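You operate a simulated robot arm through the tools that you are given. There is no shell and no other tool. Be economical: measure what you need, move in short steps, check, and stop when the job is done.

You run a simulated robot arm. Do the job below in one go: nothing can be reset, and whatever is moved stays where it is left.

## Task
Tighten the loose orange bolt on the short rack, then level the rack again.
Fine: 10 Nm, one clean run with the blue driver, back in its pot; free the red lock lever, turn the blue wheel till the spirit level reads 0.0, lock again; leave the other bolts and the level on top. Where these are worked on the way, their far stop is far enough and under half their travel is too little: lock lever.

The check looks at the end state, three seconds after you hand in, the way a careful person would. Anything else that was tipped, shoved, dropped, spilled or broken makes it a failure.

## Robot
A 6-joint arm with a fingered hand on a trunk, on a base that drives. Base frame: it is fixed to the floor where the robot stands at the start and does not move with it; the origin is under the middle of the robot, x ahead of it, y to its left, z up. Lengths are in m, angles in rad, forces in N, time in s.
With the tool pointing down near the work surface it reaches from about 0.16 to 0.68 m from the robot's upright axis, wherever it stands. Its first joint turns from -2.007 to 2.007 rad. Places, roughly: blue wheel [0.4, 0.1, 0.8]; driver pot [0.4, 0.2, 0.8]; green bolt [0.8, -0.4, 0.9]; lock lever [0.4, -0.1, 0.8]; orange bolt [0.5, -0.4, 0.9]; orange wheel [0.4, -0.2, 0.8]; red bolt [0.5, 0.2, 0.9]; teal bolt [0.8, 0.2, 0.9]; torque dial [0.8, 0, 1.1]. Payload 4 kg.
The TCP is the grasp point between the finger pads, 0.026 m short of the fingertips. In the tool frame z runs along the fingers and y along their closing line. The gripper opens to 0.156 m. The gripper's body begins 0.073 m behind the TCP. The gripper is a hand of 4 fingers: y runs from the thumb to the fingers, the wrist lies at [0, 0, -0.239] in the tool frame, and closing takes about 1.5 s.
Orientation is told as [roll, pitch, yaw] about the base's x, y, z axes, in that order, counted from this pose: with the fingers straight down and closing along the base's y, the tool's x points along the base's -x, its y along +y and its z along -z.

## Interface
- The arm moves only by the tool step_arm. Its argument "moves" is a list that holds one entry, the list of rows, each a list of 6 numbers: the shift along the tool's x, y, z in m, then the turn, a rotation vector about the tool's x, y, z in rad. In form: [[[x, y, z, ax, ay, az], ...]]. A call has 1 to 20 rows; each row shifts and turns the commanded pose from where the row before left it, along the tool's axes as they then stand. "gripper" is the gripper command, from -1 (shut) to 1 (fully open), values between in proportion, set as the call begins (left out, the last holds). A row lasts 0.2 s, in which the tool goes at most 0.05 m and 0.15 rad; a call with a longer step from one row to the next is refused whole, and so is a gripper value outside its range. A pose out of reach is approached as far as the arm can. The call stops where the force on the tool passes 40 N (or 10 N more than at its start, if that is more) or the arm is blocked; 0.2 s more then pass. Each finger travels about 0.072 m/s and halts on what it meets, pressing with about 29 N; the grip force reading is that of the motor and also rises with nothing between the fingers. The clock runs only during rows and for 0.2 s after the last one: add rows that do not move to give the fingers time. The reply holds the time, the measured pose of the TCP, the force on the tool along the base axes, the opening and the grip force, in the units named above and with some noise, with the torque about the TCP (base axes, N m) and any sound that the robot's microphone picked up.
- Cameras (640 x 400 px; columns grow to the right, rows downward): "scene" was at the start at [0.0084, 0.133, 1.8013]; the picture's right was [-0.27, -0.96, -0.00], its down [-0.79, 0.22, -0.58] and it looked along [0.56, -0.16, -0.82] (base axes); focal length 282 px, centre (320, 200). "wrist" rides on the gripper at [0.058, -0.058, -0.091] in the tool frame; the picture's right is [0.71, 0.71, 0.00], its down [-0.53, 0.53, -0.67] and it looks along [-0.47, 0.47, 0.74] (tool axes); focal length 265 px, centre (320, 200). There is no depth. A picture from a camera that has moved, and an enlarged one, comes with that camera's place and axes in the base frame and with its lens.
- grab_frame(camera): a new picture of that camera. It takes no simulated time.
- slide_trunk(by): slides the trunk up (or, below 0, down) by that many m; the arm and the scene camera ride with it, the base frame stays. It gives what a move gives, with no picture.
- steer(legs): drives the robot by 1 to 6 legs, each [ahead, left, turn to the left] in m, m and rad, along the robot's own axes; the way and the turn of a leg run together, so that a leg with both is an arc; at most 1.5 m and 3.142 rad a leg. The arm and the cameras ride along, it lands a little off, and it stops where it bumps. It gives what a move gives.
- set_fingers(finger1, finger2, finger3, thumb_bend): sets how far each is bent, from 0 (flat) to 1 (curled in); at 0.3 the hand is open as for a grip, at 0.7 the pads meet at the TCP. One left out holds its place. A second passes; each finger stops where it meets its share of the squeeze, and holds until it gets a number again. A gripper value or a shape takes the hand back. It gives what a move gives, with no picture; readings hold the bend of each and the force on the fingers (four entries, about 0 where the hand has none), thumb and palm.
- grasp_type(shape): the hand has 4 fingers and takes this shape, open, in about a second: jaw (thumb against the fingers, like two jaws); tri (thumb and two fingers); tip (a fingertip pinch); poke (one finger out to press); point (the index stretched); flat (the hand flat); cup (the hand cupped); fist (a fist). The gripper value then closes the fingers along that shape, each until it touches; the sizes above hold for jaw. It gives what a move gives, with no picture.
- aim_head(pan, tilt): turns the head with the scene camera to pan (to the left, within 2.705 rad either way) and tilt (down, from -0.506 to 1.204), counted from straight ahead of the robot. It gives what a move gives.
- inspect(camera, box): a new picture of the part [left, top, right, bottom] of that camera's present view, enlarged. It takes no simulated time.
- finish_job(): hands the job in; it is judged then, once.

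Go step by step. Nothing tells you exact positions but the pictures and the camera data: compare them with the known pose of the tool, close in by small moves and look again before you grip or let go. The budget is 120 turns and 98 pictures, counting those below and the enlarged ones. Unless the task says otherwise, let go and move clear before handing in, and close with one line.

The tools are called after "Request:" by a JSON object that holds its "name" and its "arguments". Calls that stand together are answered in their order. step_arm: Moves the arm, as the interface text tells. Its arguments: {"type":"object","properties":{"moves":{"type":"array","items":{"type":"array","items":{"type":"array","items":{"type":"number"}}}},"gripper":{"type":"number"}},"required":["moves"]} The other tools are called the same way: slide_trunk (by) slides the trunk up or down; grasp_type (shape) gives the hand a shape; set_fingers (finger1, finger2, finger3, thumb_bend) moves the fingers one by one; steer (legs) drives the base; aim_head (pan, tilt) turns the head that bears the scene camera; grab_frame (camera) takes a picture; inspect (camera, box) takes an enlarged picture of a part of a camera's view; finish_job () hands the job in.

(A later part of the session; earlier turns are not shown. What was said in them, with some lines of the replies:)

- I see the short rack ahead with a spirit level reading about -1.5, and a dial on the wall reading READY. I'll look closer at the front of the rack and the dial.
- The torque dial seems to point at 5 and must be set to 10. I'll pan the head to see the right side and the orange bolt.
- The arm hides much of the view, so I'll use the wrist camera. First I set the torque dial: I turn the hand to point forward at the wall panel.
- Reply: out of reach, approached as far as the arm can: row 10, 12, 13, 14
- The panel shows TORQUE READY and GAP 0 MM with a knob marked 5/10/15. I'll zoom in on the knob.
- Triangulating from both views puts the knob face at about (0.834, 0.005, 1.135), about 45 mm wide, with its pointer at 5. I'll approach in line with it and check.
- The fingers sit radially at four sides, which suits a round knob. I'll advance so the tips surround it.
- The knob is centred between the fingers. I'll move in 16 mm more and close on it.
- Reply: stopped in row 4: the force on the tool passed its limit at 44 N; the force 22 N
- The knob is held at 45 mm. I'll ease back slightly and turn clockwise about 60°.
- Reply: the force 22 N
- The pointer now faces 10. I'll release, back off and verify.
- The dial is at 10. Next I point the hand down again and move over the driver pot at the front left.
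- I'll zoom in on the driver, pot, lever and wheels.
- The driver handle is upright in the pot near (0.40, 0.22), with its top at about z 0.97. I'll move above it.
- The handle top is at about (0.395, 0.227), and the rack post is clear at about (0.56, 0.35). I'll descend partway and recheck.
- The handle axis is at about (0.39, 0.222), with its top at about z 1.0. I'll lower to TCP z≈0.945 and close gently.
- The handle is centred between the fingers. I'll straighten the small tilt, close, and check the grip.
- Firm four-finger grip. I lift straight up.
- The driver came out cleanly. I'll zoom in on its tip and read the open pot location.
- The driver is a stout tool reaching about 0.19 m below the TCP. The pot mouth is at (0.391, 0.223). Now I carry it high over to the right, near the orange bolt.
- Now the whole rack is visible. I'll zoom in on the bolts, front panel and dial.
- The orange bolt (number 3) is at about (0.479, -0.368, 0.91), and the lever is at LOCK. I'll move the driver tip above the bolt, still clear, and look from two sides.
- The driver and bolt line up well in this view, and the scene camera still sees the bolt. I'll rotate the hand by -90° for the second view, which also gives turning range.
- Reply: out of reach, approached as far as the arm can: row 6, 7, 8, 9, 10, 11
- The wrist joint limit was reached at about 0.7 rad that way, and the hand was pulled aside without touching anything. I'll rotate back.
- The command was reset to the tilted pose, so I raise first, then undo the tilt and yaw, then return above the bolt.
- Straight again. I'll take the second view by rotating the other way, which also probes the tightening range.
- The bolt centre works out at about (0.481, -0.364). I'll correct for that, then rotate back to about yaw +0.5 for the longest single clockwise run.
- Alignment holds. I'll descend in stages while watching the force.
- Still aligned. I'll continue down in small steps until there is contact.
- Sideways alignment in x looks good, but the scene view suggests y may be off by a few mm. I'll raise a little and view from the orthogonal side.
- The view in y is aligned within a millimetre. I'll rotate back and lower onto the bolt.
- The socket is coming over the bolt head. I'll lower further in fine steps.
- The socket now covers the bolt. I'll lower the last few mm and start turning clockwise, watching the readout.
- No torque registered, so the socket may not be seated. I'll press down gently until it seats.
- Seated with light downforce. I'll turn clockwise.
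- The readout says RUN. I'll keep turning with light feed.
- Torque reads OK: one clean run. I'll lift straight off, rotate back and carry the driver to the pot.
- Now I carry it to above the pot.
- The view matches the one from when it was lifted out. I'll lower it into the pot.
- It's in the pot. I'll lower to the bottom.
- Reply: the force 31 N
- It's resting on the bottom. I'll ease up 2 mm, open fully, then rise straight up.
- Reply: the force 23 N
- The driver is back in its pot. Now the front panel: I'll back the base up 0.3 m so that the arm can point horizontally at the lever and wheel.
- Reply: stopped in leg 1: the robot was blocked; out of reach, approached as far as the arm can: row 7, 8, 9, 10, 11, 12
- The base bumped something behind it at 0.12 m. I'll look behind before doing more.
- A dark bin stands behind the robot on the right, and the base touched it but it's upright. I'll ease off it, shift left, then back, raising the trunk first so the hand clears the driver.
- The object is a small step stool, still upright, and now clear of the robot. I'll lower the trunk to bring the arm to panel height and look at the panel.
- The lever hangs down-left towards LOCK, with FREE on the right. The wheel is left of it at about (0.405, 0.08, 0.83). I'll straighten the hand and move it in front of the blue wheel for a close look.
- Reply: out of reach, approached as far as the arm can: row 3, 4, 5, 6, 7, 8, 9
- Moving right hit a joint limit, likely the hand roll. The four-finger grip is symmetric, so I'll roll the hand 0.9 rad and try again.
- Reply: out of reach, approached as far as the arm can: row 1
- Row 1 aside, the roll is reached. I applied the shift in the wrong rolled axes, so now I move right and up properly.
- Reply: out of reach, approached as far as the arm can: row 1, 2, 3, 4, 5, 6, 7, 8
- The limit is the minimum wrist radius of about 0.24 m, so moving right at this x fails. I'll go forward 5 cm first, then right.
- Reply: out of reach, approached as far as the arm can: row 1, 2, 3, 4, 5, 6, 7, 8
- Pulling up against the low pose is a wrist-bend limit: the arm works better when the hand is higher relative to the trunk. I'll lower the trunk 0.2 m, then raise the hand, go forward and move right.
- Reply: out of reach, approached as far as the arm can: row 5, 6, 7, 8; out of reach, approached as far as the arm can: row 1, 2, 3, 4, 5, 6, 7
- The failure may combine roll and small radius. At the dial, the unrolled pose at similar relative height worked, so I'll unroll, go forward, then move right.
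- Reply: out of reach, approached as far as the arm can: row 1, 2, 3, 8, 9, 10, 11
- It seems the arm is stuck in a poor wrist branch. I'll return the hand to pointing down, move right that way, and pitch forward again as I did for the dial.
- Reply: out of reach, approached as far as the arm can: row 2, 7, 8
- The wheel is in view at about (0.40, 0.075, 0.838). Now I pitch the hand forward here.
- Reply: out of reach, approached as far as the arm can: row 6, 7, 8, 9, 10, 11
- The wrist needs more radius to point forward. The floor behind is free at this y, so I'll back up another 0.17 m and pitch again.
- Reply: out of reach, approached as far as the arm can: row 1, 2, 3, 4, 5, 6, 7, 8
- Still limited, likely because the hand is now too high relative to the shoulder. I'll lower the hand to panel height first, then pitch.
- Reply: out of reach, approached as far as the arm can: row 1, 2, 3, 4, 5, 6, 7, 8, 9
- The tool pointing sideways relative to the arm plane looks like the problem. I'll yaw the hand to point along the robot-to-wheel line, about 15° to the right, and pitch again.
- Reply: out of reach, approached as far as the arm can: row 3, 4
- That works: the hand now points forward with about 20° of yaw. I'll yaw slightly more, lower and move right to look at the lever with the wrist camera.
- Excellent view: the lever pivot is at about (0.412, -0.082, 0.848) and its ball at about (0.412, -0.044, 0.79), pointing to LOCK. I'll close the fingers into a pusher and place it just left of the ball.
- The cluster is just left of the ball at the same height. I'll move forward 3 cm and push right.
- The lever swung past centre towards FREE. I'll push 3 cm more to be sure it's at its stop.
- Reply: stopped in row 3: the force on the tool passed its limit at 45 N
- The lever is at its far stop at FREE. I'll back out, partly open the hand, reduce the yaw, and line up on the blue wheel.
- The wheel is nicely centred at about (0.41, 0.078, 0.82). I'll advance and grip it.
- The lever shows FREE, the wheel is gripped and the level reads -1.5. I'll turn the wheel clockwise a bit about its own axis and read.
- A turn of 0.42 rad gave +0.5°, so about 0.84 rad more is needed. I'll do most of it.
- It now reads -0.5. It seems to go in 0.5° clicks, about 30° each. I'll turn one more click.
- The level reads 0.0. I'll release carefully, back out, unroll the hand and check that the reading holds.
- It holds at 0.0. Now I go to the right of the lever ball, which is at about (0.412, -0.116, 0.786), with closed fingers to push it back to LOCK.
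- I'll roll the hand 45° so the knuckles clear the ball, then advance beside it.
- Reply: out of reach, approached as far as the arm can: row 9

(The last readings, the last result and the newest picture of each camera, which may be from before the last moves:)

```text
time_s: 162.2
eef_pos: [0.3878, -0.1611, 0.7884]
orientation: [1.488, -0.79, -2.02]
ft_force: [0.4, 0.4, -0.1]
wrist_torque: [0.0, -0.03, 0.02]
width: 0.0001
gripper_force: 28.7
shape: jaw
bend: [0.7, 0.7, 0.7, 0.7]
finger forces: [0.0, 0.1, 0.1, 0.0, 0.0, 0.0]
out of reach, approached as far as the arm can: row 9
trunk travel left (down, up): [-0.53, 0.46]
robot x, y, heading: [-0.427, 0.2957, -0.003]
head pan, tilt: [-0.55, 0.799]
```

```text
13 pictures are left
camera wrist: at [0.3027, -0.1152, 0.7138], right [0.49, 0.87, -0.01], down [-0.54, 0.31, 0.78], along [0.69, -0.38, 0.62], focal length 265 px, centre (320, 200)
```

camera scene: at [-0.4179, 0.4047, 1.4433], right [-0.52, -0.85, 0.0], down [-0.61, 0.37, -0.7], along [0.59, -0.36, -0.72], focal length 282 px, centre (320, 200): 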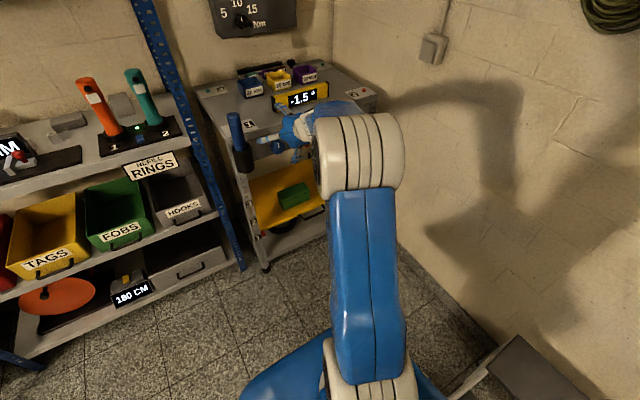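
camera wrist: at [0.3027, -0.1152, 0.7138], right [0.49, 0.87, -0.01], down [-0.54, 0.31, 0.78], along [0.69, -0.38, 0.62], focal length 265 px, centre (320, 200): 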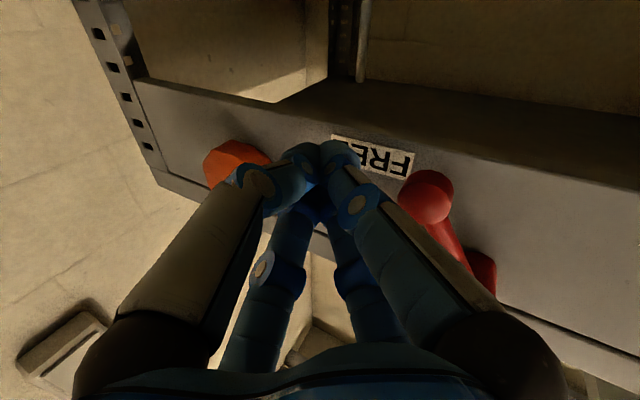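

The tip sits between the orange wheel and the ball. I'll push left.

Request:
{"name": "step_arm", "arguments": {"moves": [[[0.0151, 0.0151, -0.0027, 0, 0, 0], [0.0127, 0.0121, -0.0097, 0, 0, 0], [0.0127, 0.0121, -0.0097, 0, 0, 0], [0.0127, 0.0121, -0.0097, 0, 0, 0], [0, 0, 0, 0, 0, 0]]]}}

Request:
{"name": "grab_frame", "arguments": {"camera": "wrist"}}

```text
time_s: 163.4
eef_pos: [0.3932, -0.0817, 0.7895]
orientation: [1.492, -0.791, -2.018]
ft_force: [-0.3, -0.2, -0.1]
wrist_torque: [0.03, 0.02, -0.03]
width: 0.0003
gripper_force: 28.9
shape: jaw
bend: [0.7, 0.7, 0.7, 0.7]
finger forces: [0.1, 0.0, 0.1, 0.0, 0.0, 0.0]
trunk travel left (down, up): [-0.53, 0.46]
robot x, y, heading: [-0.4288, 0.2942, -0.001]
head pan, tilt: [-0.55, 0.799]
```

```text
12 pictures are left
camera wrist: at [0.3093, -0.0361, 0.7146], right [0.48, 0.87, -0.01], down [-0.54, 0.31, 0.78], along [0.69, -0.37, 0.62], focal length 265 px, centre (320, 200)
```

wrist: 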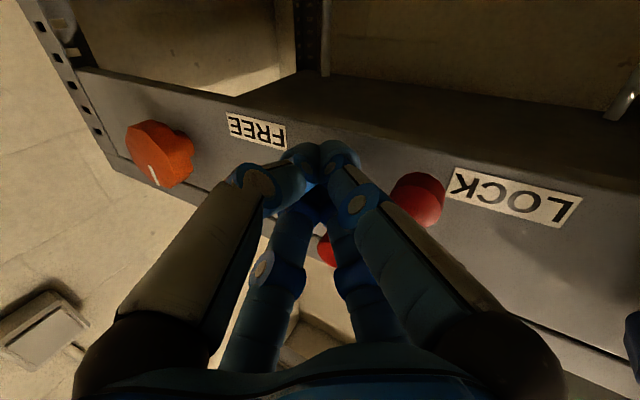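

The lever passed over towards LOCK. I'll push until the stop.

Request:
{"name": "step_arm", "arguments": {"moves": [[[0.0127, 0.0121, -0.0097, 0, 0, 0], [0.0095, 0.0091, -0.0073, 0, 0, 0], [0.0063, 0.006, -0.0048, 0, 0, 0], [0, 0, 0, 0, 0, 0]]]}}

Request:
{"name": "inspect", "arguments": {"camera": "scene", "box": [230, 60, 390, 160]}}

```text
time_s: 164.4
eef_pos: [0.3881, -0.0483, 0.7913]
orientation: [1.492, -0.784, -2.036]
ft_force: [-14.1, -36.7, 2.0]
wrist_torque: [-0.02, -0.01, -0.86]
width: 0.0
gripper_force: 29.0
shape: jaw
bend: [0.7, 0.7, 0.7, 0.7]
finger forces: [0.1, 0.0, 0.0, 0.0, 0.0, 0.1]
trunk travel left (down, up): [-0.53, 0.46]
robot x, y, heading: [-0.4311, 0.2938, -0.001]
head pan, tilt: [-0.55, 0.799]
```

```text
4.00 times, centred on (310, 110) of scene
camera zoom: at [-0.4199, 0.4006, 1.4437], right [-0.52, -0.85, 0.0], down [-0.61, 0.38, -0.7], along [0.6, -0.36, -0.72], focal length 1126 px, centre (360, 560)
```

zoom: 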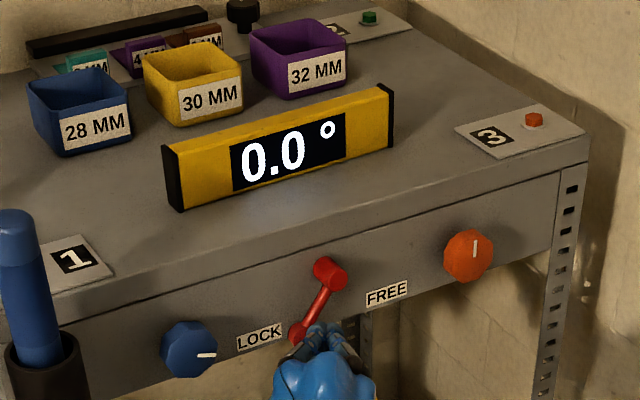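

The lever is locked against its stop and the level is 0.0. I'll ease off and back the hand out.

Request:
{"name": "step_arm", "arguments": {"moves": [[[-0.0076, -0.0073, 0.0058, 0, 0, 0], [-0.0051, -0.0048, 0.0039, 0, 0, 0], [-0.0106, -0.0133, -0.0306, 0, 0, 0], [-0.0106, -0.0133, -0.0306, 0, 0, 0], [-0.0106, -0.0133, -0.0306, 0, 0, 0], [-0.0106, -0.0133, -0.0306, 0, 0, 0], [0, 0, 0, 0, 0, 0]]]}}

Request:
{"name": "grab_frame", "arguments": {"camera": "scene"}}

Request:
{"name": "inspect", "arguments": {"camera": "scene", "box": [230, 60, 390, 160]}}

```text
time_s: 166.0
eef_pos: [0.254, -0.0546, 0.7885]
orientation: [1.491, -0.79, -2.018]
ft_force: [0.0, -0.5, 0.1]
wrist_torque: [0.02, 0.01, 0.0]
width: 0.0
gripper_force: 28.8
shape: jaw
bend: [0.7, 0.7, 0.7, 0.7]
finger forces: [0.0, 0.1, 0.0, 0.0, 0.0, 0.1]
trunk travel left (down, up): [-0.53, 0.46]
robot x, y, heading: [-0.4262, 0.294, -0.0]
head pan, tilt: [-0.55, 0.799]
```

```text
10 pictures are left
camera scene: at [-0.4176, 0.4046, 1.4433], right [-0.52, -0.85, 0.0], down [-0.61, 0.37, -0.7], along [0.59, -0.36, -0.72], focal length 282 px, centre (320, 200)
```

scene: 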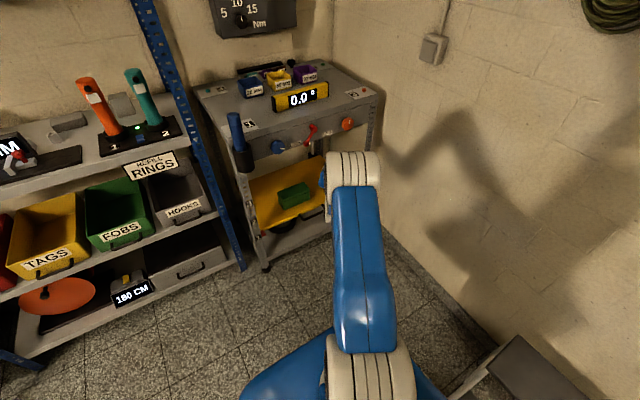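

```text
4.00 times, centred on (310, 110) of scene
camera zoom: at [-0.4176, 0.4046, 1.4433], right [-0.52, -0.85, 0.0], down [-0.61, 0.37, -0.7], along [0.59, -0.36, -0.72], focal length 1126 px, centre (360, 560)
```

zoom: 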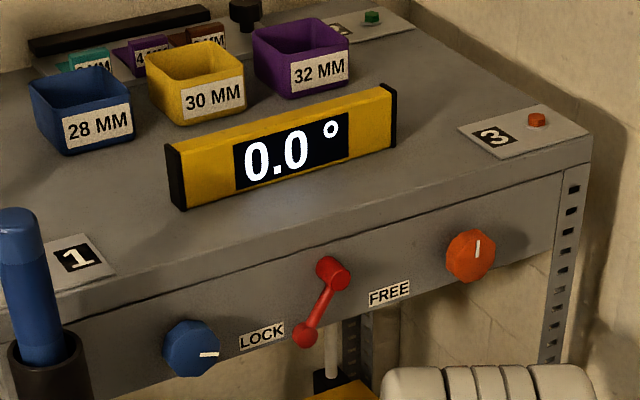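

The lever is at LOCK, the level holds 0.0, the torque last read OK at 10 Nm, the driver is in its pot and the hand is clear. I hand in.

Request:
{"name": "finish_job", "arguments": {}}

```text
The job is handed in.
```

The orange bolt is tightened to 10 Nm (the panel read OK after one run), the blue driver is back in its pot, the rack reads 0.0 and the lock lever is back at LOCK; along the way the base once bumped the step stool behind it, which stayed upright, though I can't rule out that it moved slightly.
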